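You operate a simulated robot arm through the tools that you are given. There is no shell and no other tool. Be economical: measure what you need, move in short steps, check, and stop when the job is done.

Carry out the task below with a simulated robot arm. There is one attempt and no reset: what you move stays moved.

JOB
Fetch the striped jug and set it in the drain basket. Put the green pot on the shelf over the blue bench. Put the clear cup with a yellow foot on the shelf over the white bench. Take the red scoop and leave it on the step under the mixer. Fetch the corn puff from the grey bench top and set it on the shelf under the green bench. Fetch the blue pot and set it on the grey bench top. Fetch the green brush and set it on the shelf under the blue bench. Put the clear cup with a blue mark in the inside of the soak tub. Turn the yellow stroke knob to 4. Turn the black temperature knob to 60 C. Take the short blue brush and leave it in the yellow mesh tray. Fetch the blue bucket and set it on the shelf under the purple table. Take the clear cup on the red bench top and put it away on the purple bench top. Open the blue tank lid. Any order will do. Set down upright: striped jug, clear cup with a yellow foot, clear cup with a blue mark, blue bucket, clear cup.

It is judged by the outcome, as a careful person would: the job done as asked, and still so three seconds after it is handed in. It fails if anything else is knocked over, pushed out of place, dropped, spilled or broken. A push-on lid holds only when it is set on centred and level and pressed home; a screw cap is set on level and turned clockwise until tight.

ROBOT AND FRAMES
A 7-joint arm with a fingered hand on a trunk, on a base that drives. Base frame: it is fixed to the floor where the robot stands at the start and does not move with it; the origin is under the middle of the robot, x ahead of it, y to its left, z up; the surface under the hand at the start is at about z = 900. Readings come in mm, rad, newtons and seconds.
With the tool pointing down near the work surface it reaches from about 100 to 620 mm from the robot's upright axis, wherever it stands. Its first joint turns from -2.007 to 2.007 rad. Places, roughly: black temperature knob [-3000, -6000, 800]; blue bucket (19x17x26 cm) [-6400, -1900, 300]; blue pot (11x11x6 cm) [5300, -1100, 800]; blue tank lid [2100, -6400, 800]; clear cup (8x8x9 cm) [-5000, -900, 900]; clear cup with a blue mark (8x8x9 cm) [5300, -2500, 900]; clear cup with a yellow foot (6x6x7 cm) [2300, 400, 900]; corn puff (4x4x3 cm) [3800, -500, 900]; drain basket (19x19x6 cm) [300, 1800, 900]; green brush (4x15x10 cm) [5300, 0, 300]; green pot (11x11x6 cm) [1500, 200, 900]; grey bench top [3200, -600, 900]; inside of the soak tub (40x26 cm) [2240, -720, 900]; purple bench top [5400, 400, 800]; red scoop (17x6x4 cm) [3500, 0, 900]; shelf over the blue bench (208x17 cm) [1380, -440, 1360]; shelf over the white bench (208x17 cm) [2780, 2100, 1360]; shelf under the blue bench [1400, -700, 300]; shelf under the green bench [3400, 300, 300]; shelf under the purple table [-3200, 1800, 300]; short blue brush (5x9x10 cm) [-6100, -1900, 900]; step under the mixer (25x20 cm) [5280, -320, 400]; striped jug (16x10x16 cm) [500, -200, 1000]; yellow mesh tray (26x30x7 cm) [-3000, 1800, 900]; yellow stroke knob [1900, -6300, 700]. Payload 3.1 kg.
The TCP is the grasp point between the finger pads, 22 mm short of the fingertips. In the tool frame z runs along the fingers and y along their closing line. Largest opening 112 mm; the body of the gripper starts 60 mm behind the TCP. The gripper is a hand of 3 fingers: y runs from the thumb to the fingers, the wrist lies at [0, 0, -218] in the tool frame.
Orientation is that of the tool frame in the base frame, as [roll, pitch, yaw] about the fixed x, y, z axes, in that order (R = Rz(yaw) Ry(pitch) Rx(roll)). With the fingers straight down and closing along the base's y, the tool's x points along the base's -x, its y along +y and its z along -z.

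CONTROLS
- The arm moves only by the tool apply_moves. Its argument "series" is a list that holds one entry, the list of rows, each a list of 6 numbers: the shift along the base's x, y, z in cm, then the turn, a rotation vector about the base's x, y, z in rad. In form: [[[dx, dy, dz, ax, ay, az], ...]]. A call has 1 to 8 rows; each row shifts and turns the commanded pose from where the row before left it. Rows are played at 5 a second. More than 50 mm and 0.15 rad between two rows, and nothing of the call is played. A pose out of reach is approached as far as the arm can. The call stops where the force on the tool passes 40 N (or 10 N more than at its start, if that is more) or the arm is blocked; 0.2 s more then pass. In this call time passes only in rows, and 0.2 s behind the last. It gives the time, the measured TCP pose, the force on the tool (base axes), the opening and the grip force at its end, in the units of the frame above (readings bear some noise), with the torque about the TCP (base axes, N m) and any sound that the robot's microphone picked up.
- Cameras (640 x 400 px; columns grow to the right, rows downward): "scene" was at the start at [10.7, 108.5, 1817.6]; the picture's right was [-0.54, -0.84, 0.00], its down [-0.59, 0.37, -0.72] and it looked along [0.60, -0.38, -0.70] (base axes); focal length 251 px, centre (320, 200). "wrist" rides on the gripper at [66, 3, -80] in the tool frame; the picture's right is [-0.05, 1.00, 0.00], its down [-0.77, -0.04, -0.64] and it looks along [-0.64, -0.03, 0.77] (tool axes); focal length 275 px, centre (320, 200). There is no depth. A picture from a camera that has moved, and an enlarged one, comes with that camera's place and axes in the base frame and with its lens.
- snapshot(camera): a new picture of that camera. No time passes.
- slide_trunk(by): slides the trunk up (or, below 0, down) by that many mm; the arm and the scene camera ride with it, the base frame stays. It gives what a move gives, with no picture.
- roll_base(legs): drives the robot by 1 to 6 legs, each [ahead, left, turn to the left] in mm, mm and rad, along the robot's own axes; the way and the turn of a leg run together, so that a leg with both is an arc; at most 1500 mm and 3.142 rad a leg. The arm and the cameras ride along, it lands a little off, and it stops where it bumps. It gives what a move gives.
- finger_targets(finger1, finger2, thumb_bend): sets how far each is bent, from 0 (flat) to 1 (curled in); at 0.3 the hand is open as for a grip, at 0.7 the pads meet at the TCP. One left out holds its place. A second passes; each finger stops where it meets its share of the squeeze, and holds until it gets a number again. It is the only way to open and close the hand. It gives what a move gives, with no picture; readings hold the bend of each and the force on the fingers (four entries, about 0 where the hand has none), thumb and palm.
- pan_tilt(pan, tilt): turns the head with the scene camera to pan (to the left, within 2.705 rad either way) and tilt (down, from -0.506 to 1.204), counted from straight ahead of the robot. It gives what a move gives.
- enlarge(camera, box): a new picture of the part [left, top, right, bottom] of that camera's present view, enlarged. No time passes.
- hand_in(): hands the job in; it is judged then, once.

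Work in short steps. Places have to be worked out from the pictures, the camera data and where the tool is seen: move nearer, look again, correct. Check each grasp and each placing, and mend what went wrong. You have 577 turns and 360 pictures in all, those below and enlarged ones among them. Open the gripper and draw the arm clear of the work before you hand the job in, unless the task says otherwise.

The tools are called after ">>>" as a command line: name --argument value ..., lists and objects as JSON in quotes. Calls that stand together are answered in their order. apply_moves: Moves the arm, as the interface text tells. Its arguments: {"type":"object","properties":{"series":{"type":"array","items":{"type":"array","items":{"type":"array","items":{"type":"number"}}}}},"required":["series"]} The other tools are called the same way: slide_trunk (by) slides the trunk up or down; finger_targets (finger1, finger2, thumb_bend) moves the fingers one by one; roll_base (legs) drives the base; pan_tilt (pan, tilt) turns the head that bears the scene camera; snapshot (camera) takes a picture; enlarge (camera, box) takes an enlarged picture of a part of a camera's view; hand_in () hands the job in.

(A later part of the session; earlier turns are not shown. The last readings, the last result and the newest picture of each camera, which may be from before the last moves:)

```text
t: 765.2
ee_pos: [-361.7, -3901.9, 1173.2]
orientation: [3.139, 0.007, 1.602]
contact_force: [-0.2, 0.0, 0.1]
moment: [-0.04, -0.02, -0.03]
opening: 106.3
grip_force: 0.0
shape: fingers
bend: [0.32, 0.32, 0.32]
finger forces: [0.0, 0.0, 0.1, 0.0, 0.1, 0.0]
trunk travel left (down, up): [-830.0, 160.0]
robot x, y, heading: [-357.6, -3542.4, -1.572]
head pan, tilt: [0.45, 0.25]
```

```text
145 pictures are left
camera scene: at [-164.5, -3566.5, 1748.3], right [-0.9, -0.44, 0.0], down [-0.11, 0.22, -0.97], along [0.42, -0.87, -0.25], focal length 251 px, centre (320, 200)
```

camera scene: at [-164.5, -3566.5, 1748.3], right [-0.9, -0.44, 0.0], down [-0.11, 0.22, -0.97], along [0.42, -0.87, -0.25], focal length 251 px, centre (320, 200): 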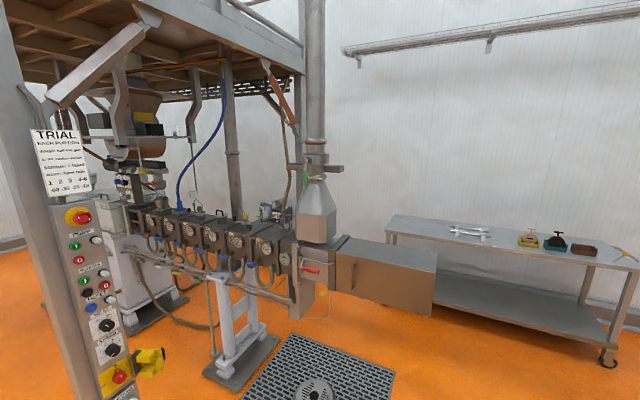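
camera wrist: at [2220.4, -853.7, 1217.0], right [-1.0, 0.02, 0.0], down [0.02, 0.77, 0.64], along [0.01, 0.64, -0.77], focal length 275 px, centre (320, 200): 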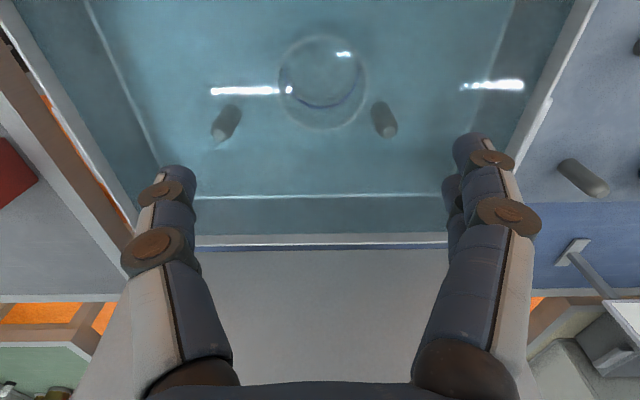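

Move on to (-560,-4550) for a better look at the gap between the extruder's end box and the table.

>>> roll_base --legs '[[1000, -210, 0]]'

>>> pan_tilt --pan 0.6 --tilt 0.5

>>> snapshot --camera "scene"

```text
t: 770.6
ee_pos: [-589.4, -4909.1, 1171.9]
orientation: [3.14, 0.004, 1.58]
contact_force: [-0.9, 0.5, -1.0]
moment: [-0.01, 0.02, 0.01]
opening: 106.2
grip_force: 0.0
shape: fingers
bend: [0.32, 0.32, 0.32]
finger forces: [0.1, 0.1, 0.0, 0.1, 0.1, 0.1]
trunk travel left (down, up): [-830.0, 160.0]
robot x, y, heading: [-579.0, -4548.8, -1.591]
head pan, tilt: [0.45, 0.25]
```

```text
t: 771.4
ee_pos: [-590.5, -4908.0, 1172.8]
orientation: [3.14, 0.006, 1.58]
contact_force: [-1.1, 0.6, -0.5]
moment: [0.0, 0.02, 0.03]
opening: 106.6
grip_force: 0.1
shape: fingers
bend: [0.32, 0.32, 0.32]
finger forces: [0.0, 0.0, 0.0, 0.0, 0.0, 0.0]
trunk travel left (down, up): [-830.0, 160.0]
robot x, y, heading: [-581.3, -4550.2, -1.592]
head pan, tilt: [0.6, 0.499]
```

```text
144 pictures are left
camera scene: at [-374.6, -4570.0, 1725.2], right [-0.84, -0.55, 0.0], down [-0.26, 0.4, -0.88], along [0.48, -0.74, -0.48], focal length 251 px, centre (320, 200)
```

scene: 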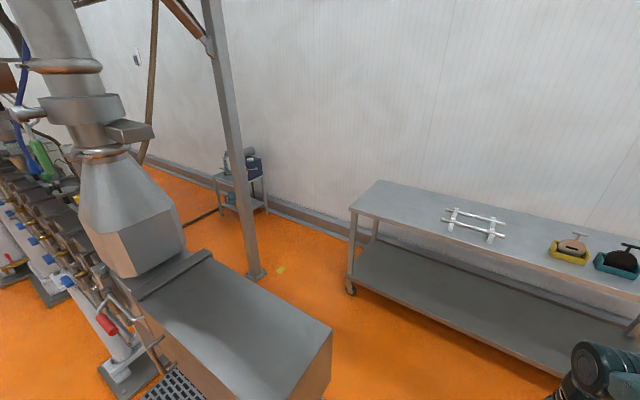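

Gap is passable: corridor y≈-5070…-5960, then between the post (1063,-5678) and the wall (y≈-6440). Drive in facing east.

>>> roll_base --legs '[[940, 0, 0], [0, 0, 1.591], [1240, 0, 0]]'

>>> pan_tilt --pan -0.25 --tilt 0.55

>>> snapshot --camera "scene"

```text
t: 785.9
ee_pos: [980.3, -5470.4, 1173.1]
orientation: [3.139, 0.005, -3.105]
contact_force: [-0.2, -0.7, 0.1]
moment: [0.0, 0.0, 0.01]
opening: 106.4
grip_force: 0.1
shape: fingers
bend: [0.32, 0.32, 0.32]
finger forces: [0.0, 0.0, 0.0, 0.0, 0.0, 0.0]
trunk travel left (down, up): [-830.0, 160.0]
robot x, y, heading: [621.0, -5472.2, 0.009]
head pan, tilt: [0.6, 0.499]
```

```text
t: 787.0
ee_pos: [980.1, -5470.9, 1172.8]
orientation: [3.141, 0.004, -3.104]
contact_force: [-0.8, -0.2, 0.6]
moment: [0.01, 0.0, -0.02]
opening: 106.1
grip_force: 0.1
shape: fingers
bend: [0.32, 0.32, 0.32]
finger forces: [0.0, 0.1, 0.1, 0.0, 0.1, 0.1]
trunk travel left (down, up): [-830.0, 160.0]
robot x, y, heading: [619.0, -5469.2, 0.008]
head pan, tilt: [-0.25, 0.55]
```

```text
143 pictures are left
camera scene: at [648.0, -5339.6, 1720.5], right [-0.24, -0.97, 0.0], down [-0.51, 0.12, -0.85], along [0.83, -0.2, -0.52], focal length 251 px, centre (320, 200)
```

scene: 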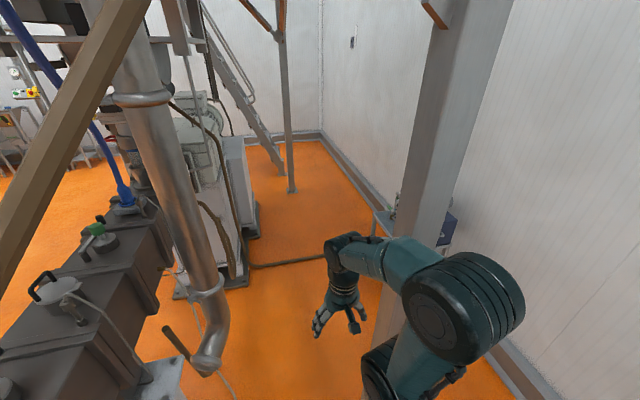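

The north side gap (y≈-4900…-5600) is wider. Shift left 215 mm and go straight through to x≈1920, then face the tank stand.

>>> roll_base --legs '[[0, 215, 0], [1310, 0, 0], [0, 0, -1.571]]'

>>> pan_tilt --pan 0.0 --tilt 0.6

>>> snapshot --camera "scene"

```text
t: 790.8
ee_pos: [1181.8, -5161.6, 1170.9]
orientation: [-3.141, 0.002, -2.936]
contact_force: [0.2, -0.5, 0.0]
moment: [-0.01, 0.03, -0.02]
opening: 106.3
grip_force: 0.0
shape: fingers
bend: [0.32, 0.32, 0.32]
finger forces: [0.0, 0.1, 0.0, 0.0, 0.0, 0.0]
trunk travel left (down, up): [-830.0, 160.0]
robot x, y, heading: [825.7, -5228.2, 0.177]
head pan, tilt: [-0.25, 0.55]
stopped in leg 2: the robot was blocked; the commanded pose is now the measured one
```

```text
t: 791.6
ee_pos: [1180.2, -5163.4, 1172.0]
orientation: [3.141, 0.003, -2.936]
contact_force: [-0.2, -0.8, -0.1]
moment: [-0.03, 0.05, 0.03]
opening: 106.6
grip_force: 0.2
shape: fingers
bend: [0.32, 0.32, 0.32]
finger forces: [0.0, 0.0, 0.0, 0.0, 0.0, 0.0]
trunk travel left (down, up): [-830.0, 160.0]
robot x, y, heading: [827.5, -5224.8, 0.185]
head pan, tilt: [0.0, 0.6]
```

```text
142 pictures are left
camera scene: at [828.9, -5071.7, 1716.1], right [0.18, -0.98, 0.0], down [-0.56, -0.1, -0.83], along [0.81, 0.15, -0.56], focal length 251 px, centre (320, 200)
```

scene: 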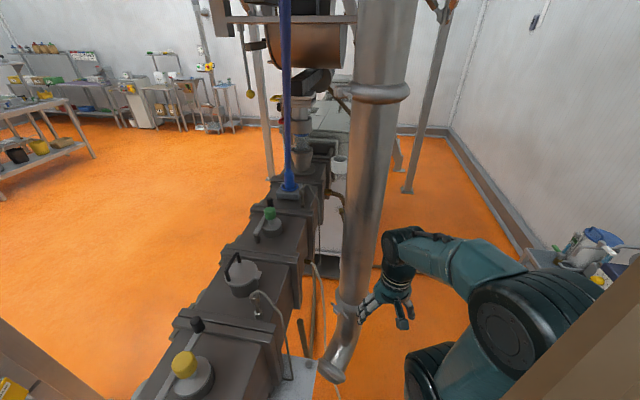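

Blocked on the extruder side. Use the southern gap instead: retract the arm, straighten up, go back to x≈620 and south to y≈-6095.

>>> apply_moves --series '[[[-4.4, -0.8, 1, 0, 0, 0], [-4.4, -0.8, 1, 0, 0, 0], [-4.0, -0.8, 1, 0, 0, 0]]]'

>>> roll_base --legs '[[-200, -150, -0.185], [0, -720, 0]]'

>>> pan_tilt --pan 0.1 --tilt 0.8

>>> snapshot --camera "scene"

```text
t: 792.4
ee_pos: [1049.3, -5187.1, 1203.4]
orientation: [3.139, 0.006, -2.936]
contact_force: [-0.5, -0.1, -0.3]
moment: [0.03, -0.01, 0.02]
opening: 106.5
grip_force: 0.1
shape: fingers
bend: [0.32, 0.32, 0.32]
finger forces: [0.0, 0.0, 0.0, 0.0, 0.1, 0.0]
trunk travel left (down, up): [-830.0, 160.0]
robot x, y, heading: [827.7, -5227.9, 0.179]
head pan, tilt: [0.0, 0.6]
```

```text
t: 797.8
ee_pos: [858.2, -6117.7, 1204.3]
orientation: [3.14, 0.003, -3.127]
contact_force: [0.1, 0.5, -0.5]
moment: [0.04, -0.01, 0.0]
opening: 106.1
grip_force: 0.0
shape: fingers
bend: [0.32, 0.32, 0.32]
finger forces: [0.0, 0.1, 0.1, 0.0, 0.0, 0.1]
trunk travel left (down, up): [-830.0, 160.0]
robot x, y, heading: [629.2, -6112.3, -0.019]
head pan, tilt: [0.0, 0.6]
```

```text
t: 798.5
ee_pos: [857.2, -6118.9, 1203.8]
orientation: [3.139, 0.003, -3.127]
contact_force: [0.2, -0.6, -0.9]
moment: [0.0, -0.02, 0.03]
opening: 106.4
grip_force: 0.1
shape: fingers
bend: [0.32, 0.32, 0.32]
finger forces: [0.1, 0.0, 0.1, 0.0, 0.1, 0.0]
trunk travel left (down, up): [-830.0, 160.0]
robot x, y, heading: [623.5, -6113.0, -0.017]
head pan, tilt: [0.099, 0.799]
```

```text
141 pictures are left
camera scene: at [652.9, -5953.5, 1699.2], right [0.08, -1.0, 0.0], down [-0.71, -0.06, -0.7], along [0.7, 0.06, -0.72], focal length 251 px, centre (320, 200)
```

scene: 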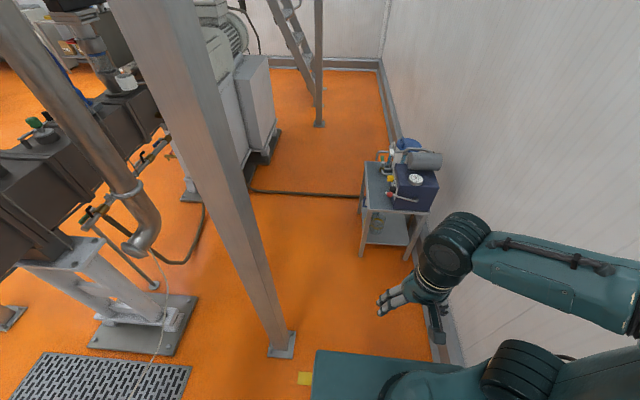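

Clear view: the low table with the blue tank is at x≈1740–2215, y≈-6559…-6150. Route: past the post, then to its north side, facing -y.

>>> roll_base --legs '[[0, 0, 0.017], [795, 0, 0], [45, 310, 0], [480, 0, 0], [0, 0, -1.571]]'

>>> pan_tilt --pan 0.1 --tilt 0.9

>>> snapshot --camera "scene"

```text
t: 811.0
ee_pos: [1965.0, -6022.7, 1203.9]
orientation: [-3.141, 0.004, 1.65]
contact_force: [0.7, -0.6, 0.1]
moment: [0.04, -0.02, -0.01]
opening: 106.4
grip_force: 0.1
shape: fingers
bend: [0.32, 0.32, 0.32]
finger forces: [0.0, 0.0, 0.0, 0.0, 0.0, 0.0]
trunk travel left (down, up): [-830.0, 160.0]
robot x, y, heading: [1953.1, -5794.7, -1.522]
head pan, tilt: [0.099, 0.799]
```

```text
t: 811.7
ee_pos: [1962.7, -6023.3, 1202.8]
orientation: [3.139, 0.002, 1.65]
contact_force: [-0.5, -0.1, -0.2]
moment: [-0.01, -0.01, -0.01]
opening: 106.3
grip_force: 0.1
shape: fingers
bend: [0.32, 0.32, 0.32]
finger forces: [0.0, 0.0, 0.1, 0.1, 0.1, 0.1]
trunk travel left (down, up): [-830.0, 160.0]
robot x, y, heading: [1951.7, -5790.9, -1.52]
head pan, tilt: [0.099, 0.901]
```

```text
140 pictures are left
camera scene: at [2115.3, -5801.6, 1691.3], right [-0.99, -0.15, 0.0], down [-0.12, 0.77, -0.62], along [0.09, -0.61, -0.78], focal length 251 px, centre (320, 200)
```

scene: 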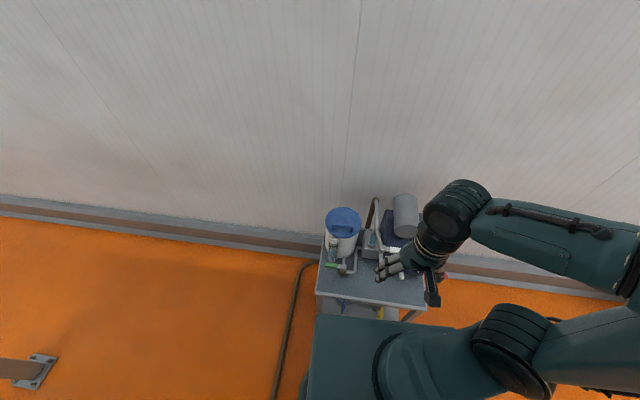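

>>> enlarge --camera "scene" --box '[305, 180, 445, 330]'

>>> snapshot --camera "wrist"

```text
2.67 times, centred on (375, 255) of scene
camera zoom: at [2115.3, -5801.6, 1691.3], right [-0.99, -0.15, 0.0], down [-0.12, 0.77, -0.62], along [0.09, -0.61, -0.78], focal length 670 px, centre (173, 53)
```

zoom: 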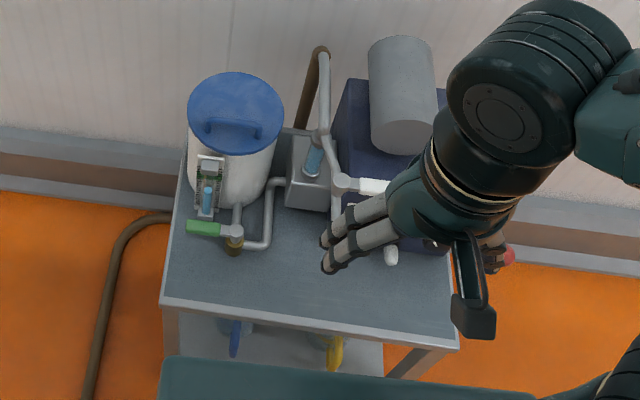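

```text
138 pictures are left
camera wrist: at [1960.5, -5957.0, 1285.4], right [1.0, 0.03, 0.0], down [0.02, -0.77, 0.64], along [0.02, -0.64, -0.77], focal length 275 px, centre (320, 200)
```

wrist: 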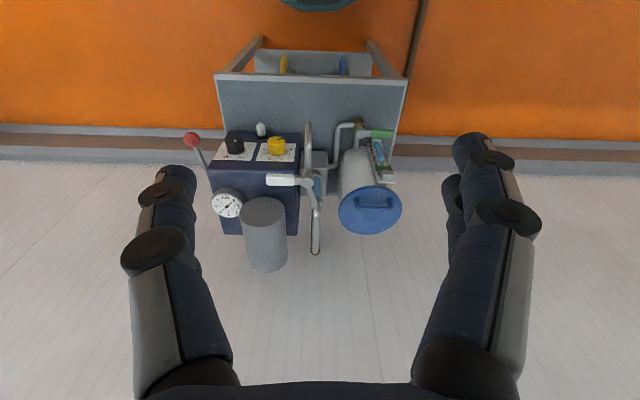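

>>> enlarge --camera "wrist" --box '[180, 100, 420, 280]'

>>> enlarge --camera "wrist" --box '[220, 120, 310, 180]'

```text
2.22 times, centred on (300, 190) of wrist
camera zoom: at [1960.5, -5957.0, 1285.4], right [1.0, 0.03, 0.0], down [0.02, -0.77, 0.64], along [0.02, -0.64, -0.77], focal length 612 px, centre (364, 222)
```

zoom: 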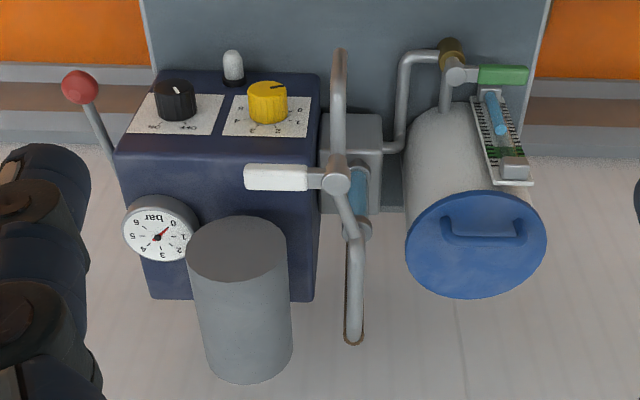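

```text
6.67 times, centred on (265, 150) of wrist
camera zoom: at [1960.5, -5957.0, 1285.4], right [1.0, 0.03, 0.0], down [0.02, -0.77, 0.64], along [0.02, -0.64, -0.77], focal length 1835 px, centre (687, 533)
```

zoom: 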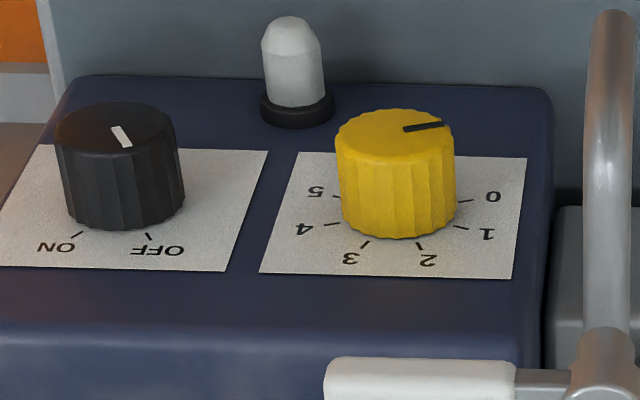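

The yellow knob (pointer at 0, scale 0–5 running clockwise from above, ~40° per step) needs ~160° clockwise. A pipe with a white lever is close by; get a second viewpoint to fix positions.

>>> apply_moves --series '[[[-2.5, -3.5, -2, 0, 0, -0.04], [-2.5, -3.5, -2, 0, 0, -0.04], [-2.5, -3.5, -2, 0, 0, 0], [-2, -3.5, -2, 0, 0, 0]]]'

>>> snapshot --camera "wrist"

>>> enlarge --camera "scene" --box '[305, 180, 445, 330]'

```text
t: 812.7
ee_pos: [1867.0, -6166.5, 1123.1]
orientation: [3.14, 0.002, 1.57]
contact_force: [0.1, 0.2, -0.4]
moment: [0.01, -0.01, -0.01]
opening: 106.3
grip_force: 0.1
shape: fingers
bend: [0.32, 0.32, 0.32]
finger forces: [0.0, 0.0, 0.1, 0.0, 0.0, 0.0]
trunk travel left (down, up): [-830.0, 160.0]
robot x, y, heading: [1953.4, -5794.9, -1.523]
head pan, tilt: [0.099, 0.901]
```

```text
135 pictures are left
camera wrist: at [1869.1, -6100.7, 1204.3], right [1.0, -0.05, 0.0], down [-0.04, -0.77, 0.64], along [-0.03, -0.64, -0.77], focal length 275 px, centre (320, 200)
```

wrist: 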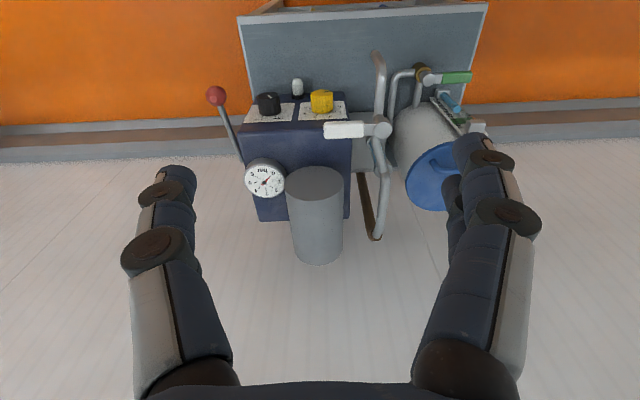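

```text
2.67 times, centred on (375, 255) of scene
camera zoom: at [2115.0, -5804.7, 1691.3], right [-0.99, -0.15, 0.0], down [-0.12, 0.78, -0.62], along [0.09, -0.61, -0.78], focal length 670 px, centre (173, 53)
```

zoom: 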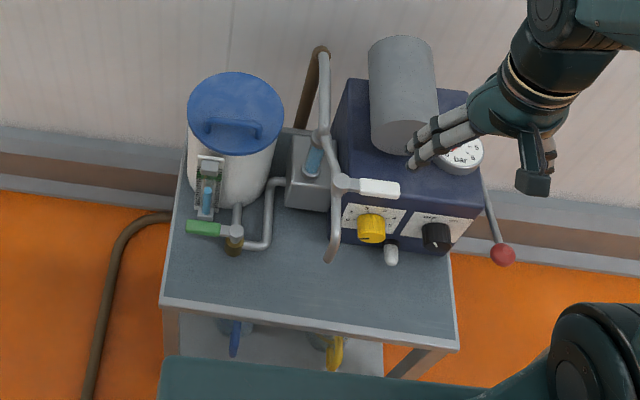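

The knobs sit on the pump's front panel facing the robot, not on top. Zoom the scene camera on the panel.

>>> enlarge --camera "scene" --box '[365, 225, 425, 270]'

>>> enlarge --camera "wrist" --box '[240, 70, 400, 170]'

```text
8.89 times, centred on (395, 248) of scene
camera zoom: at [2115.0, -5804.7, 1691.3], right [-0.99, -0.15, 0.0], down [-0.12, 0.78, -0.62], along [0.09, -0.61, -0.78], focal length 2232 px, centre (-347, -222)
```

zoom: 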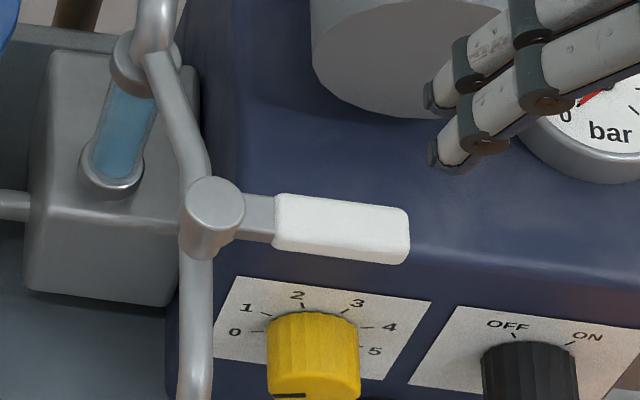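

```text
4.00 times, centred on (320, 120) of wrist
camera zoom: at [1869.1, -6100.7, 1204.3], right [1.0, -0.05, 0.0], down [-0.04, -0.77, 0.64], along [-0.03, -0.64, -0.77], focal length 1101 px, centre (320, 520)
```

zoom: 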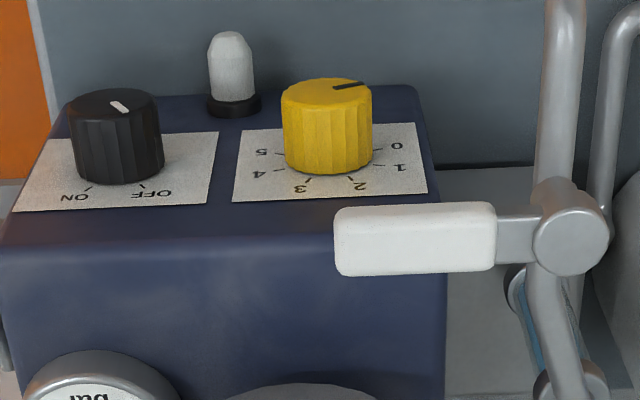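

Solved geometry: knob base ≈(1865,-6298,700), axis tilted 16° up toward the robot, ⌀41; a spout ends at (1942,-6194,765). Approach with the hand pointing forward, camera kept to the -x side, turning clockwise in two 80° grips. Back the base off and tilt the hand.

>>> roll_base --legs '[[-150, 0, -0.048]]'

>>> apply_moves --series '[[[0, -1.5, -4.2, -0.1444, 0, 0], [0, -1.5, -4.2, -0.1444, 0, 0], [0, -1.5, -4.2, -0.1444, 0, 0], [0, -1.5, -4.2, -0.1444, 0, 0], [0, -1.5, -4.2, -0.1444, 0, 0], [0, -1.5, -4.2, -0.1444, 0, 0], [0, -1.5, -4.2, -0.1444, 0, 0]]]'

```text
t: 814.1
ee_pos: [1847.0, -6007.2, 1123.2]
orientation: [3.14, 0.003, 1.523]
contact_force: [0.0, 0.1, -0.1]
moment: [0.02, 0.01, 0.01]
opening: 106.4
grip_force: 0.1
shape: fingers
bend: [0.32, 0.32, 0.32]
finger forces: [0.1, 0.0, 0.0, 0.0, 0.0, 0.0]
trunk travel left (down, up): [-830.0, 160.0]
robot x, y, heading: [1951.4, -5640.1, -1.574]
head pan, tilt: [0.099, 0.901]
```

```text
t: 815.7
ee_pos: [1840.4, -6084.8, 909.7]
orientation: [-3.107, 0.732, 1.51]
contact_force: [-0.6, -0.1, 0.7]
moment: [0.01, 0.0, -0.01]
opening: 106.4
grip_force: 0.0
shape: fingers
bend: [0.32, 0.32, 0.32]
finger forces: [0.0, 0.1, 0.0, 0.0, 0.1, 0.0]
out of reach, approached as far as the arm can: row 2, 3, 4, 5, 7
trunk travel left (down, up): [-830.0, 160.0]
robot x, y, heading: [1949.8, -5641.5, -1.572]
head pan, tilt: [0.099, 0.901]
```

The wrist is too close to the axis; back the base 150 mm more, then extend while tilting.

>>> roll_base --legs '[[-150, 0, 0]]'

>>> apply_moves --series '[[[0.4, -4, -2, -0.14, 0, 0.01], [0.4, -4, -2, -0.14, 0, 0.01], [0.4, -4, -2, -0.14, 0, 0.01], [0.4, -4, -2, -0.14, 0, 0.01], [0.4, -3, -3, 0, 0, 0.01], [0.4, -2, -3, 0, 0, 0]]]'

```text
t: 817.1
ee_pos: [1839.5, -5932.1, 911.5]
orientation: [-3.107, 0.736, 1.508]
contact_force: [0.7, 0.0, -0.1]
moment: [0.0, -0.05, 0.03]
opening: 106.4
grip_force: 0.1
shape: fingers
bend: [0.32, 0.32, 0.32]
finger forces: [0.0, 0.1, 0.0, 0.0, 0.0, 0.1]
trunk travel left (down, up): [-830.0, 160.0]
robot x, y, heading: [1952.1, -5493.4, -1.57]
head pan, tilt: [0.099, 0.901]
```

```text
t: 818.5
ee_pos: [1876.8, -6107.4, 806.2]
orientation: [3.105, 1.288, 1.497]
contact_force: [0.1, 0.6, 0.1]
moment: [0.01, 0.0, -0.03]
opening: 106.1
grip_force: 0.1
shape: fingers
bend: [0.32, 0.32, 0.32]
finger forces: [0.0, 0.0, 0.0, 0.0, 0.0, 0.1]
out of reach, approached as far as the arm can: row 5, 6
trunk travel left (down, up): [-830.0, 160.0]
robot x, y, heading: [1950.2, -5489.3, -1.569]
head pan, tilt: [0.099, 0.901]
```

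Lower the trunk to bring the shoulder nearer the knob's height.

>>> slide_trunk --by -250

>>> apply_moves --series '[[[0, 0, 4, 0, 0, 0], [0, 0, 4, 0, 0, 0], [0, 0, 4, 0, 0, 0], [0, 0, 4, 0, 0, 0], [-0.5, -1.5, 1.5, 0, 0, 0.04]]]'

>>> snapshot --camera "wrist"

```text
t: 821.0
ee_pos: [1875.8, -6106.8, 557.2]
orientation: [3.095, 1.291, 1.488]
contact_force: [0.0, -0.1, 0.5]
moment: [-0.02, 0.02, -0.02]
opening: 106.1
grip_force: 0.1
shape: fingers
bend: [0.32, 0.32, 0.32]
finger forces: [0.0, 0.1, 0.1, 0.1, 0.1, 0.0]
trunk travel left (down, up): [-580.0, 410.0]
robot x, y, heading: [1949.6, -5493.4, -1.571]
head pan, tilt: [0.099, 0.901]
```

```text
t: 822.2
ee_pos: [1870.1, -6121.8, 730.7]
orientation: [3.102, 1.287, 1.534]
contact_force: [-0.5, 0.1, -0.6]
moment: [0.0, 0.01, 0.01]
opening: 106.3
grip_force: 0.2
shape: fingers
bend: [0.32, 0.32, 0.32]
finger forces: [0.0, 0.0, 0.0, 0.1, 0.0, 0.1]
trunk travel left (down, up): [-580.0, 410.0]
robot x, y, heading: [1950.4, -5487.1, -1.571]
head pan, tilt: [0.099, 0.901]
```

```text
131 pictures are left
camera wrist: at [1872.2, -6027.0, 690.5], right [1.0, -0.01, 0.06], down [-0.05, 0.39, 0.92], along [-0.03, -0.92, 0.39], focal length 275 px, centre (320, 200)
```

wrist: 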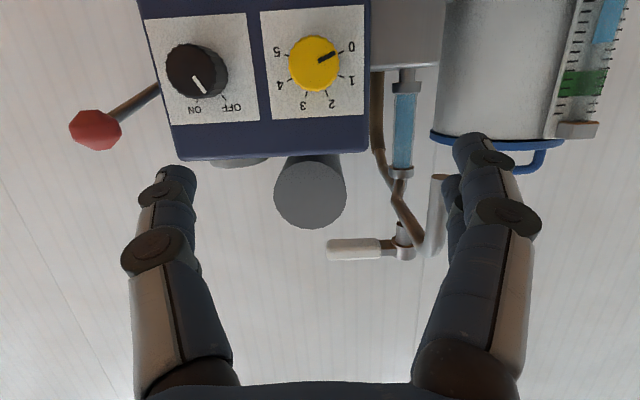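

Clear frontal view: knob centre ≈(1866,-6280,675), pointer at 0. Trim tilt, roll the hand -1.5 rad about its axis (camera to -x) and line up with the knob.

>>> finger_targets --finger1 0.45 --finger2 0.45 --thumb_bend 0.45

>>> apply_moves --series '[[[-0.1, 0, -1, -0.143, 0, 0], [-0.1, -0.5, -1, 0, 0.135, 0.019], [-0.1, -0.5, -1, 0, 0.135, 0.019], [-0.1, -0.5, -1, 0, 0.135, 0.019], [0, -0.5, -0.5, 0, 0.135, 0.019], [0, -0.5, 0, 0, 0.135, 0.019], [0, -0.5, 0, 0, 0.135, 0.019], [0, -0.5, 0, 0, 0.135, 0.019]]]'

>>> apply_moves --series '[[[0, -0.5, 0, 0, 0.135, 0.019], [0, -0.5, 0, 0, 0.135, 0.019], [0, -0.5, 0, 0, 0.135, 0.019], [0, -0.5, 0, 0, 0.135, 0.019]]]'

>>> snapshot --camera "wrist"

```text
t: 823.2
ee_pos: [1870.0, -6123.0, 732.9]
orientation: [3.097, 1.291, 1.529]
contact_force: [0.7, -0.1, 0.4]
moment: [0.01, 0.0, -0.02]
opening: 70.3
grip_force: 0.1
shape: fingers
bend: [0.45, 0.45, 0.45]
finger forces: [0.1, 0.0, 0.1, 0.0, 0.1, 0.0]
trunk travel left (down, up): [-580.0, 410.0]
robot x, y, heading: [1947.3, -5491.4, -1.57]
head pan, tilt: [0.099, 0.901]
```

```text
t: 825.0
ee_pos: [1867.0, -6156.5, 688.6]
orientation: [-1.745, 0.618, 3.042]
contact_force: [0.1, 0.0, 0.1]
moment: [0.03, 0.02, -0.04]
opening: 70.1
grip_force: 0.0
shape: fingers
bend: [0.45, 0.45, 0.45]
finger forces: [0.1, 0.0, 0.0, 0.0, 0.1, 0.1]
trunk travel left (down, up): [-580.0, 410.0]
robot x, y, heading: [1948.7, -5491.6, -1.573]
head pan, tilt: [0.099, 0.901]
```

```text
t: 826.0
ee_pos: [1869.8, -6170.8, 690.1]
orientation: [-1.718, 0.081, 3.131]
contact_force: [0.4, -0.9, 0.4]
moment: [0.01, -0.01, 0.0]
opening: 70.1
grip_force: 0.0
shape: fingers
bend: [0.45, 0.45, 0.45]
finger forces: [0.1, 0.0, 0.0, 0.1, 0.1, 0.0]
out of reach, approached as far as the arm can: row 3
trunk travel left (down, up): [-580.0, 410.0]
robot x, y, heading: [1947.2, -5491.8, -1.567]
head pan, tilt: [0.099, 0.901]
```

```text
130 pictures are left
camera wrist: at [1801.7, -6090.6, 694.7], right [0.13, 0.14, -0.98], down [0.76, 0.62, 0.19], along [0.63, -0.77, -0.03], focal length 275 px, centre (320, 200)
```

wrist: 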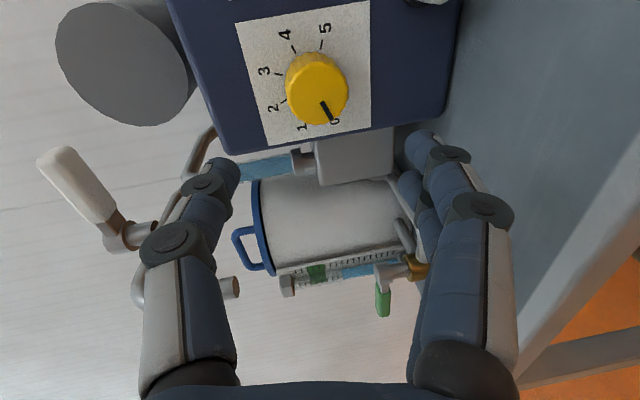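

Knob centre ≈(1861,-6275,675), right ahead. Advance so the pads surround it and close.

>>> apply_moves --series '[[[-0.9, -2.5, -0.35, 0, 0, 0], [0, -3, -0.45, 0, 0, 0], [0, -3, -0.4, 0, 0, 0], [0, -1, -0.15, 0, 0, 0]]]'

>>> snapshot --camera "wrist"

```text
t: 827.0
ee_pos: [1876.5, -6201.3, 701.0]
orientation: [-1.715, 0.085, 3.133]
contact_force: [0.6, -0.6, -0.5]
moment: [-0.01, -0.04, 0.0]
opening: 70.0
grip_force: 0.0
shape: fingers
bend: [0.45, 0.45, 0.45]
finger forces: [0.0, 0.0, 0.0, 0.1, 0.0, 0.1]
out of reach, approached as far as the arm can: row 1, 2, 3, 4
trunk travel left (down, up): [-580.0, 410.0]
robot x, y, heading: [1948.7, -5490.6, -1.568]
head pan, tilt: [0.099, 0.901]
```

```text
129 pictures are left
camera wrist: at [1809.8, -6120.9, 705.2], right [0.13, 0.14, -0.98], down [0.76, 0.62, 0.19], along [0.63, -0.77, -0.03], focal length 275 px, centre (320, 200)
```

wrist: 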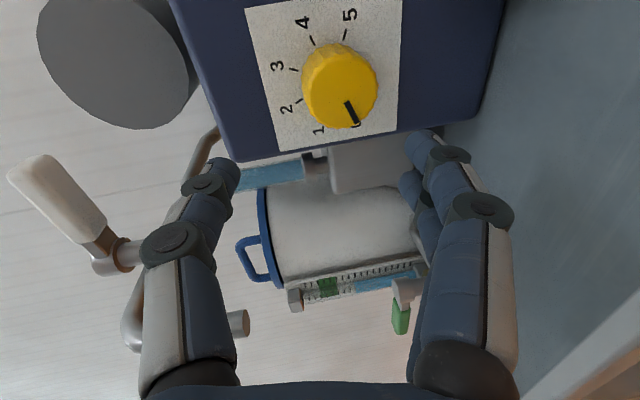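

Reach limit at this roll; let the base creep forward 45 mm instead, then align and advance.

>>> roll_base --legs '[[40, 0, 0]]'

>>> apply_moves --series '[[[-0.8, 0, -1.1, 0, 0, 0], [-0.7, 0, -1.0, 0, 0, 0], [0, -1.2, -0.2, 0, 0, 0], [0, -1.2, -0.2, 0, 0, 0], [0, -0.8, -0.1, 0, 0, 0]]]'

>>> snapshot --camera "wrist"

```text
t: 827.9
ee_pos: [1877.5, -6242.0, 699.6]
orientation: [-1.717, 0.084, 3.132]
contact_force: [0.4, 0.8, -0.4]
moment: [0.0, 0.01, 0.04]
opening: 70.0
grip_force: 0.2
shape: fingers
bend: [0.45, 0.45, 0.45]
finger forces: [0.1, 0.0, 0.1, 0.1, 0.1, 0.1]
trunk travel left (down, up): [-580.0, 410.0]
robot x, y, heading: [1951.4, -5530.4, -1.566]
head pan, tilt: [0.099, 0.901]
```

```text
t: 829.1
ee_pos: [1878.5, -6250.8, 704.4]
orientation: [-1.718, 0.083, 3.132]
contact_force: [-0.6, -0.3, 0.9]
moment: [0.0, -0.01, 0.02]
opening: 70.3
grip_force: 0.1
shape: fingers
bend: [0.45, 0.45, 0.45]
finger forces: [0.1, 0.0, 0.1, 0.0, 0.1, 0.0]
out of reach, approached as far as the arm can: row 1, 2, 3, 4, 5
trunk travel left (down, up): [-580.0, 410.0]
robot x, y, heading: [1950.1, -5528.8, -1.567]
head pan, tilt: [0.099, 0.901]
```

```text
128 pictures are left
camera wrist: at [1812.5, -6171.3, 708.7], right [0.13, 0.14, -0.98], down [0.76, 0.62, 0.19], along [0.63, -0.77, -0.03], focal length 275 px, centre (320, 200)
```

wrist: 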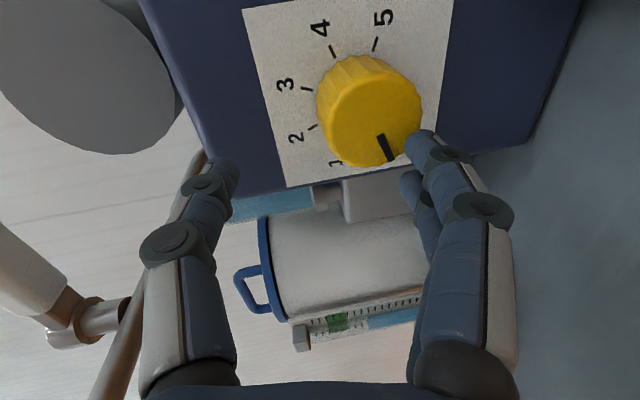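

At the roll limit. Back the roll off by 0.3 rad and line up again.

>>> apply_moves --series '[[[0, 0.5, 0, 0, -0.147, -0.021], [0, 0.5, 0, 0, -0.147, -0.021], [-0.9, 0, -1.2, 0, 0, 0], [-0.9, 0, -1.2, 0, 0, 0]]]'

>>> snapshot --camera "wrist"

```text
t: 830.1
ee_pos: [1875.8, -6238.6, 700.3]
orientation: [-1.727, 0.378, 3.085]
contact_force: [-0.3, 0.1, 0.5]
moment: [-0.01, 0.01, 0.0]
opening: 69.8
grip_force: 0.0
shape: fingers
bend: [0.45, 0.45, 0.45]
finger forces: [0.1, 0.1, 0.0, 0.1, 0.1, 0.0]
out of reach, approached as far as the arm can: row 3, 4
trunk travel left (down, up): [-580.0, 410.0]
robot x, y, heading: [1950.5, -5529.8, -1.575]
head pan, tilt: [0.099, 0.901]
```

```text
127 pictures are left
camera wrist: at [1814.3, -6156.1, 685.5], right [0.42, 0.13, -0.9], down [0.7, 0.58, 0.41], along [0.58, -0.8, 0.15], focal length 275 px, centre (320, 200)
```

wrist: 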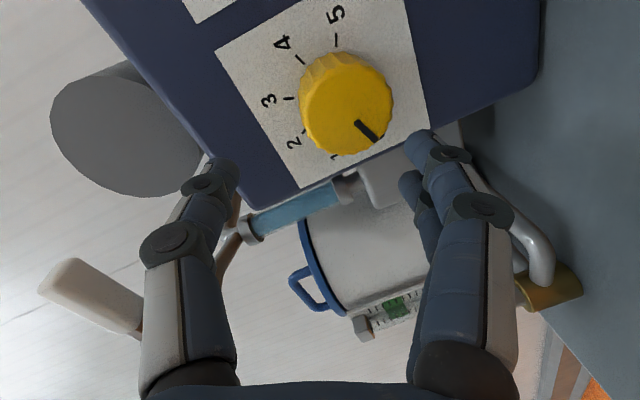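

Likely a joint limit at long extension. Retract the hand 9 cm and bring the base 120 mm closer.

>>> apply_moves --series '[[[0, 4, 0.5, 0, 0, 0], [0, 4, 0.5, 0, 0, 0], [0, 3, 0, 0, 0, 0]]]'

>>> roll_base --legs '[[120, 0, 0]]'

>>> apply_moves --series '[[[-0.8, 0, -1.2, 0, 0, 0], [-0.7, 0, -1.2, 0, 0, 0]]]'

>>> snapshot --camera "wrist"

```text
t: 831.1
ee_pos: [1871.7, -6157.4, 734.1]
orientation: [-1.675, 0.383, 3.11]
contact_force: [-0.2, -0.4, -0.1]
moment: [0.01, -0.01, -0.02]
opening: 69.3
grip_force: 0.1
shape: fingers
bend: [0.45, 0.45, 0.45]
finger forces: [0.0, 0.0, 0.0, 0.0, 0.0, 0.0]
out of reach, approached as far as the arm can: row 3
trunk travel left (down, up): [-580.0, 410.0]
robot x, y, heading: [1948.7, -5528.6, -1.567]
head pan, tilt: [0.099, 0.901]
stopped in row 3: the arm was blocked; the commanded pose is now the measured one
```

```text
t: 832.4
ee_pos: [1868.1, -6264.6, 734.7]
orientation: [-1.68, 0.385, 3.104]
contact_force: [-0.7, 27.1, 4.3]
moment: [1.68, -0.08, 0.42]
opening: 93.0
grip_force: 13.9
shape: fingers
bend: [0.39, 0.45, 0.45]
finger forces: [27.0, 0.0, 0.0, 0.0, 0.1, 0.1]
trunk travel left (down, up): [-580.0, 410.0]
robot x, y, heading: [1946.5, -5640.4, -1.576]
head pan, tilt: [0.099, 0.901]
stopped in leg 1: the force on the tool passed its limit at 60 N (the readings are from after the stop); the commanded pose is now the measured one
```

```text
t: 832.8
ee_pos: [1870.9, -6262.7, 725.4]
orientation: [-1.68, 0.384, 3.109]
contact_force: [5.7, 37.0, 11.7]
moment: [1.99, -0.49, 0.55]
opening: 85.5
grip_force: 18.7
shape: fingers
bend: [0.47, 0.45, 0.45]
finger forces: [38.2, 0.0, 0.0, 0.0, 0.1, 0.0]
trunk travel left (down, up): [-580.0, 410.0]
robot x, y, heading: [1949.9, -5641.1, -1.572]
head pan, tilt: [0.099, 0.901]
stopped in row 1: the force on the tool passed its limit at 44 N (the readings are from after the stop); the commanded pose is now the measured one
```

```text
126 pictures are left
camera wrist: at [1809.1, -6180.8, 707.9], right [0.42, 0.09, -0.9], down [0.7, 0.61, 0.39], along [0.58, -0.79, 0.19], focal length 275 px, centre (320, 200)
```

wrist: 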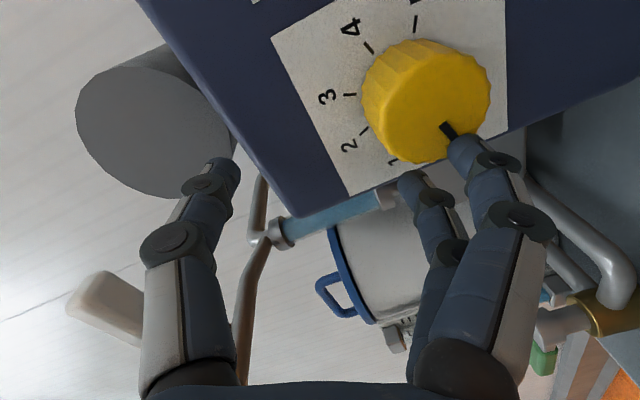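

A finger is pressing on the knob. Back the base off 70 mm; I'll use a smaller roll range (±0.75 rad) where the arm is comfortable.

>>> roll_base --legs '[[-70, 0, 0]]'

>>> apply_moves --series '[[[-0.2, 0, -0.8, 0, -0.145, -0.022], [-0.2, 0, -0.8, 0, -0.145, -0.022], [-0.2, 0, -0.8, 0, -0.145, -0.022], [-0.2, 0, -0.8, 0, 0, 0]]]'

>>> snapshot --camera "wrist"

```text
t: 833.8
ee_pos: [1868.5, -6196.5, 723.3]
orientation: [-1.68, 0.385, 3.104]
contact_force: [0.9, 0.2, -0.2]
moment: [0.01, -0.02, -0.04]
opening: 72.3
grip_force: 0.0
shape: fingers
bend: [0.44, 0.45, 0.45]
finger forces: [0.0, 0.0, 0.0, 0.0, 0.1, 0.1]
trunk travel left (down, up): [-580.0, 410.0]
robot x, y, heading: [1948.6, -5571.9, -1.575]
head pan, tilt: [0.099, 0.901]
```

```text
t: 834.8
ee_pos: [1860.2, -6196.9, 691.5]
orientation: [-1.726, 0.821, 3.011]
contact_force: [1.0, -0.1, -0.2]
moment: [0.01, -0.02, 0.0]
opening: 72.2
grip_force: 0.0
shape: fingers
bend: [0.44, 0.45, 0.45]
finger forces: [0.1, 0.1, 0.0, 0.1, 0.1, 0.1]
trunk travel left (down, up): [-580.0, 410.0]
robot x, y, heading: [1948.6, -5571.8, -1.574]
head pan, tilt: [0.099, 0.901]
```

```text
125 pictures are left
camera wrist: at [1818.0, -6112.3, 651.6], right [0.77, 0.05, -0.64], down [0.51, 0.56, 0.65], along [0.39, -0.83, 0.4], focal length 275 px, centre (320, 200)
```

wrist: 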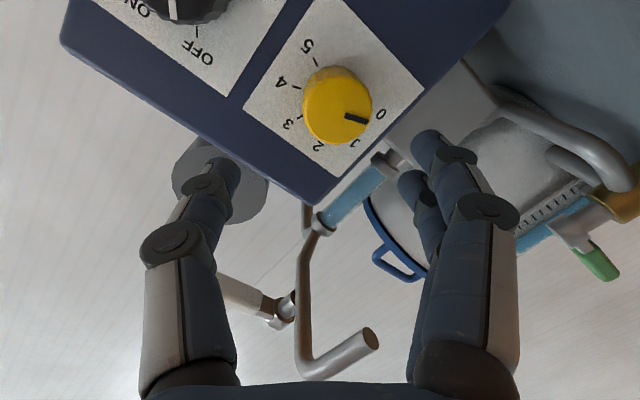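

Now aligned: knob centre ≈(1863,-6284,675). Advance ~85 mm along the axis.

>>> apply_moves --series '[[[0.1, -2.5, -0.5, 0, 0, 0], [0.1, -2.5, -0.5, 0, 0, 0], [0, -2.2, -0.35, 0, 0, 0], [0, -1.2, -0.2, 0, 0, 0]]]'

>>> snapshot --camera "wrist"

```text
t: 835.8
ee_pos: [1868.2, -6257.3, 686.8]
orientation: [-1.727, 0.818, 3.01]
contact_force: [0.2, -0.5, 1.2]
moment: [-0.03, 0.01, -0.03]
opening: 72.3
grip_force: 0.0
shape: fingers
bend: [0.44, 0.45, 0.45]
finger forces: [0.0, 0.0, 0.0, 0.1, 0.1, 0.0]
out of reach, approached as far as the arm can: row 2, 3, 4
trunk travel left (down, up): [-580.0, 410.0]
robot x, y, heading: [1951.3, -5569.4, -1.579]
head pan, tilt: [0.099, 0.901]
```

```text
124 pictures are left
camera wrist: at [1825.4, -6172.3, 645.9], right [0.77, 0.05, -0.64], down [0.51, 0.56, 0.65], along [0.4, -0.83, 0.4], focal length 275 px, centre (320, 200)
```

wrist: 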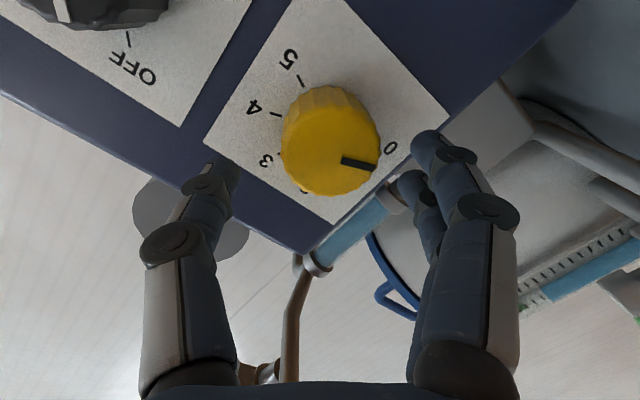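

Reach runs out just short; retract 4 cm, bring the base 70 mm closer, re-align then advance.

>>> apply_moves --series '[[[0, 4, 0.4, 0, 0, 0], [0, 1, 0.1, 0, 0, 0]]]'

>>> roll_base --legs '[[45, 0, 0]]'

>>> snapshot --camera "wrist"

```text
t: 836.4
ee_pos: [1868.8, -6206.5, 692.1]
orientation: [-1.724, 0.819, 3.013]
contact_force: [-0.1, 0.8, 0.6]
moment: [0.04, 0.0, -0.03]
opening: 72.1
grip_force: 0.0
shape: fingers
bend: [0.44, 0.45, 0.45]
finger forces: [0.0, 0.0, 0.0, 0.1, 0.0, 0.1]
trunk travel left (down, up): [-580.0, 410.0]
robot x, y, heading: [1944.9, -5572.1, -1.573]
head pan, tilt: [0.099, 0.901]
```

```text
t: 837.3
ee_pos: [1868.3, -6252.6, 690.5]
orientation: [-1.729, 0.819, 3.01]
contact_force: [0.1, -0.9, -0.1]
moment: [-0.01, 0.03, 0.02]
opening: 72.1
grip_force: 0.0
shape: fingers
bend: [0.44, 0.45, 0.45]
finger forces: [0.0, 0.0, 0.0, 0.0, 0.0, 0.0]
trunk travel left (down, up): [-580.0, 410.0]
robot x, y, heading: [1949.4, -5615.3, -1.569]
head pan, tilt: [0.099, 0.901]
```

```text
123 pictures are left
camera wrist: at [1825.7, -6167.3, 650.3], right [0.77, 0.06, -0.64], down [0.51, 0.56, 0.65], along [0.4, -0.83, 0.4], focal length 275 px, centre (320, 200)
```

wrist: 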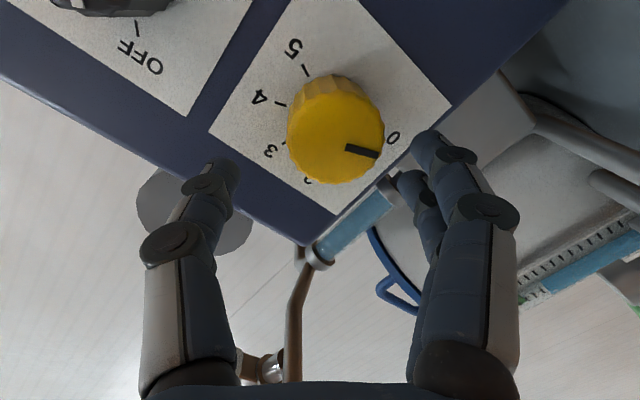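

Face centre ≈(1864,-6278,675). Align (-4,-13 mm) and advance 33 mm, then close.

>>> apply_moves --series '[[[-0.4, 0, -1.25, 0, 0, 0], [0, -1.3, -0.15, 0, 0, 0], [0, -1.3, -0.15, 0, 0, 0], [0, -0.7, -0.1, 0, 0, 0]]]'

>>> finger_targets --finger1 0.72 --finger2 0.72 --thumb_bend 0.72

>>> snapshot --camera "wrist"

```text
t: 838.5
ee_pos: [1866.2, -6279.6, 672.7]
orientation: [-1.732, 0.815, 3.006]
contact_force: [4.6, 21.9, 1.0]
moment: [-0.82, 0.24, -0.66]
opening: 75.6
grip_force: 10.4
shape: fingers
bend: [0.44, 0.45, 0.45]
finger forces: [0.1, 0.1, 0.0, 0.2, 21.4, 0.0]
trunk travel left (down, up): [-580.0, 410.0]
robot x, y, heading: [1946.9, -5615.3, -1.575]
head pan, tilt: [0.099, 0.901]
stopped in row 4: the force on the tool passed its limit at 43 N (the readings are from after the stop); the commanded pose is now the measured one
```

```text
t: 839.5
ee_pos: [1864.5, -6281.4, 673.7]
orientation: [-1.733, 0.817, 3.003]
contact_force: [1.0, 15.2, 1.6]
moment: [-0.46, 0.05, -0.41]
opening: 32.3
grip_force: 24.1
shape: fingers
bend: [0.62, 0.6, 0.65]
finger forces: [8.1, 10.0, 0.1, 0.1, 30.1, 0.0]
trunk travel left (down, up): [-580.0, 410.0]
robot x, y, heading: [1947.1, -5614.7, -1.574]
head pan, tilt: [0.099, 0.901]
```

```text
122 pictures are left
camera wrist: at [1822.1, -6195.2, 634.2], right [0.77, 0.06, -0.64], down [0.51, 0.56, 0.66], along [0.39, -0.83, 0.4], focal length 275 px, centre (320, 200)
```

wrist: 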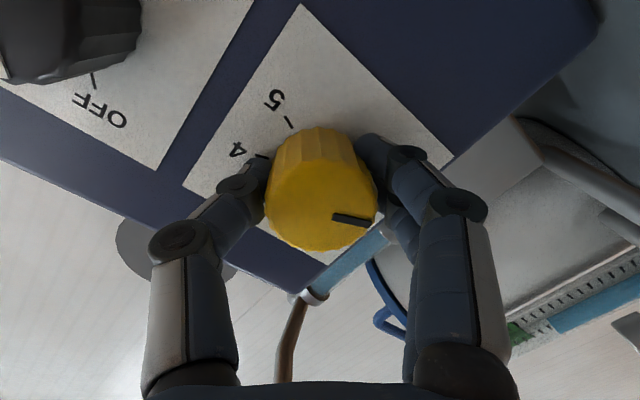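

Knob gripped. Turn clockwise 8 × 0.145 rad about the tool axis.

>>> apply_moves --series '[[[0, 0, 0, 0, -0.1437, -0.0175], [0, 0, 0, 0, -0.1437, -0.0175], [0, 0, 0, 0, -0.1437, -0.0175], [0, 0, 0, 0, -0.1437, -0.0175], [0, 0, 0, 0, -0.1437, -0.0175], [0, 0, 0, 0, -0.1437, -0.0175], [0, 0, 0, 0, -0.1437, -0.0175], [0, 0, 0, 0, -0.1437, -0.0175]]]'

>>> snapshot --camera "wrist"

```text
t: 841.3
ee_pos: [1866.6, -6282.0, 673.6]
orientation: [1.896, 1.139, 0.283]
contact_force: [14.1, 15.6, -2.1]
moment: [-0.31, 0.19, 0.93]
opening: 31.9
grip_force: 29.1
shape: fingers
bend: [0.64, 0.69, 0.63]
finger forces: [10.4, 33.2, 0.0, 0.1, 13.5, 0.0]
trunk travel left (down, up): [-580.0, 410.0]
robot x, y, heading: [1949.8, -5618.2, -1.571]
head pan, tilt: [0.099, 0.901]
```

```text
121 pictures are left
camera wrist: at [1896.4, -6194.4, 627.2], right [0.9, -0.07, 0.44], down [-0.33, 0.54, 0.77], along [-0.29, -0.84, 0.46], focal length 275 px, centre (320, 200)
```

wrist: 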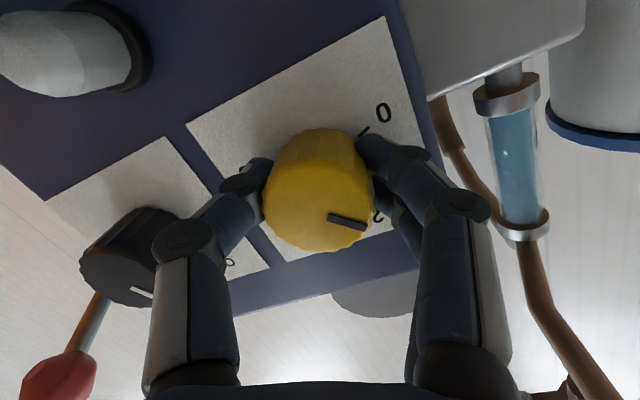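

It turns with the hand. Continue 4 more steps.

>>> apply_moves --series '[[[0, 0, 0, 0, -0.1437, -0.0175], [0, 0, 0, 0, -0.1437, -0.0175], [0, 0, 0, 0, -0.1437, -0.0175], [0, 0, 0, 0, -0.1437, -0.0175]]]'

>>> finger_targets --finger1 0.45 --finger2 0.45 --thumb_bend 0.45

>>> apply_moves --series '[[[0, 2, 0.25, 0, 0, 0], [0, 2, 0.25, 0, 0, 0], [0, 1, 0, 0, 0.1437, 0.0175], [0, 0, 0, 0, 0.1437, 0.0175], [0, 0, 0, 0, 0.1437, 0.0175], [0, 0, 0, 0, 0.1437, 0.0175], [0, 0, 0, 0, 0.1437, 0.0175], [0, 0, 0, 0, 0.1437, 0.0175]]]'

>>> snapshot --camera "wrist"

```text
t: 842.3
ee_pos: [1867.8, -6281.0, 675.7]
orientation: [1.736, 0.576, 0.082]
contact_force: [21.4, 16.5, 1.2]
moment: [-0.81, 0.22, 0.87]
opening: 32.1
grip_force: 32.2
shape: fingers
bend: [0.66, 0.7, 0.63]
finger forces: [13.5, 34.0, 0.1, 0.1, 15.3, 0.0]
trunk travel left (down, up): [-580.0, 410.0]
robot x, y, heading: [1949.6, -5615.0, -1.577]
head pan, tilt: [0.099, 0.901]
```

```text
t: 842.7
ee_pos: [1858.6, -6277.0, 668.9]
orientation: [1.751, 0.572, 0.079]
contact_force: [-2.9, 22.2, -0.6]
moment: [-0.7, -0.1, 0.12]
opening: 66.5
grip_force: 13.2
shape: fingers
bend: [0.47, 0.55, 0.45]
finger forces: [3.0, 22.3, 0.1, 0.0, 0.0, 0.0]
trunk travel left (down, up): [-580.0, 410.0]
robot x, y, heading: [1947.3, -5611.8, -1.574]
head pan, tilt: [0.099, 0.901]
stopped: the force on the tool passed its limit at 42 N (the readings are from after the stop); the commanded pose is now the measured one
```

```text
t: 844.5
ee_pos: [1859.2, -6229.8, 674.5]
orientation: [2.394, 1.398, 0.78]
contact_force: [0.1, 0.2, 0.2]
moment: [0.02, 0.0, -0.01]
opening: 69.0
grip_force: 0.1
shape: fingers
bend: [0.45, 0.45, 0.45]
finger forces: [0.0, 0.0, 0.1, 0.0, 0.0, 0.1]
trunk travel left (down, up): [-580.0, 410.0]
robot x, y, heading: [1948.8, -5614.9, -1.579]
head pan, tilt: [0.099, 0.901]
```

```text
120 pictures are left
camera wrist: at [1872.6, -6142.4, 621.1], right [0.99, -0.05, 0.16], down [-0.11, 0.54, 0.84], along [-0.13, -0.84, 0.53], focal length 275 px, centre (320, 200)
```

wrist: 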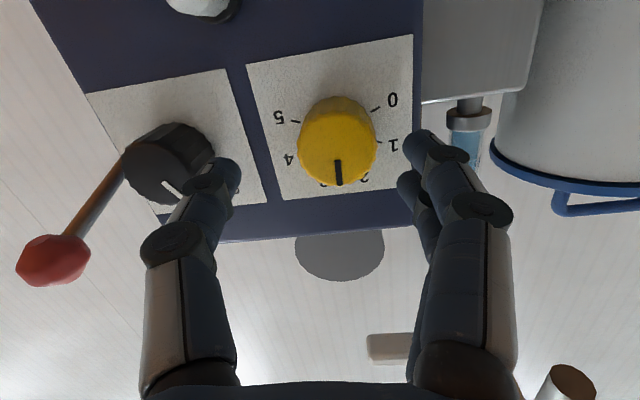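

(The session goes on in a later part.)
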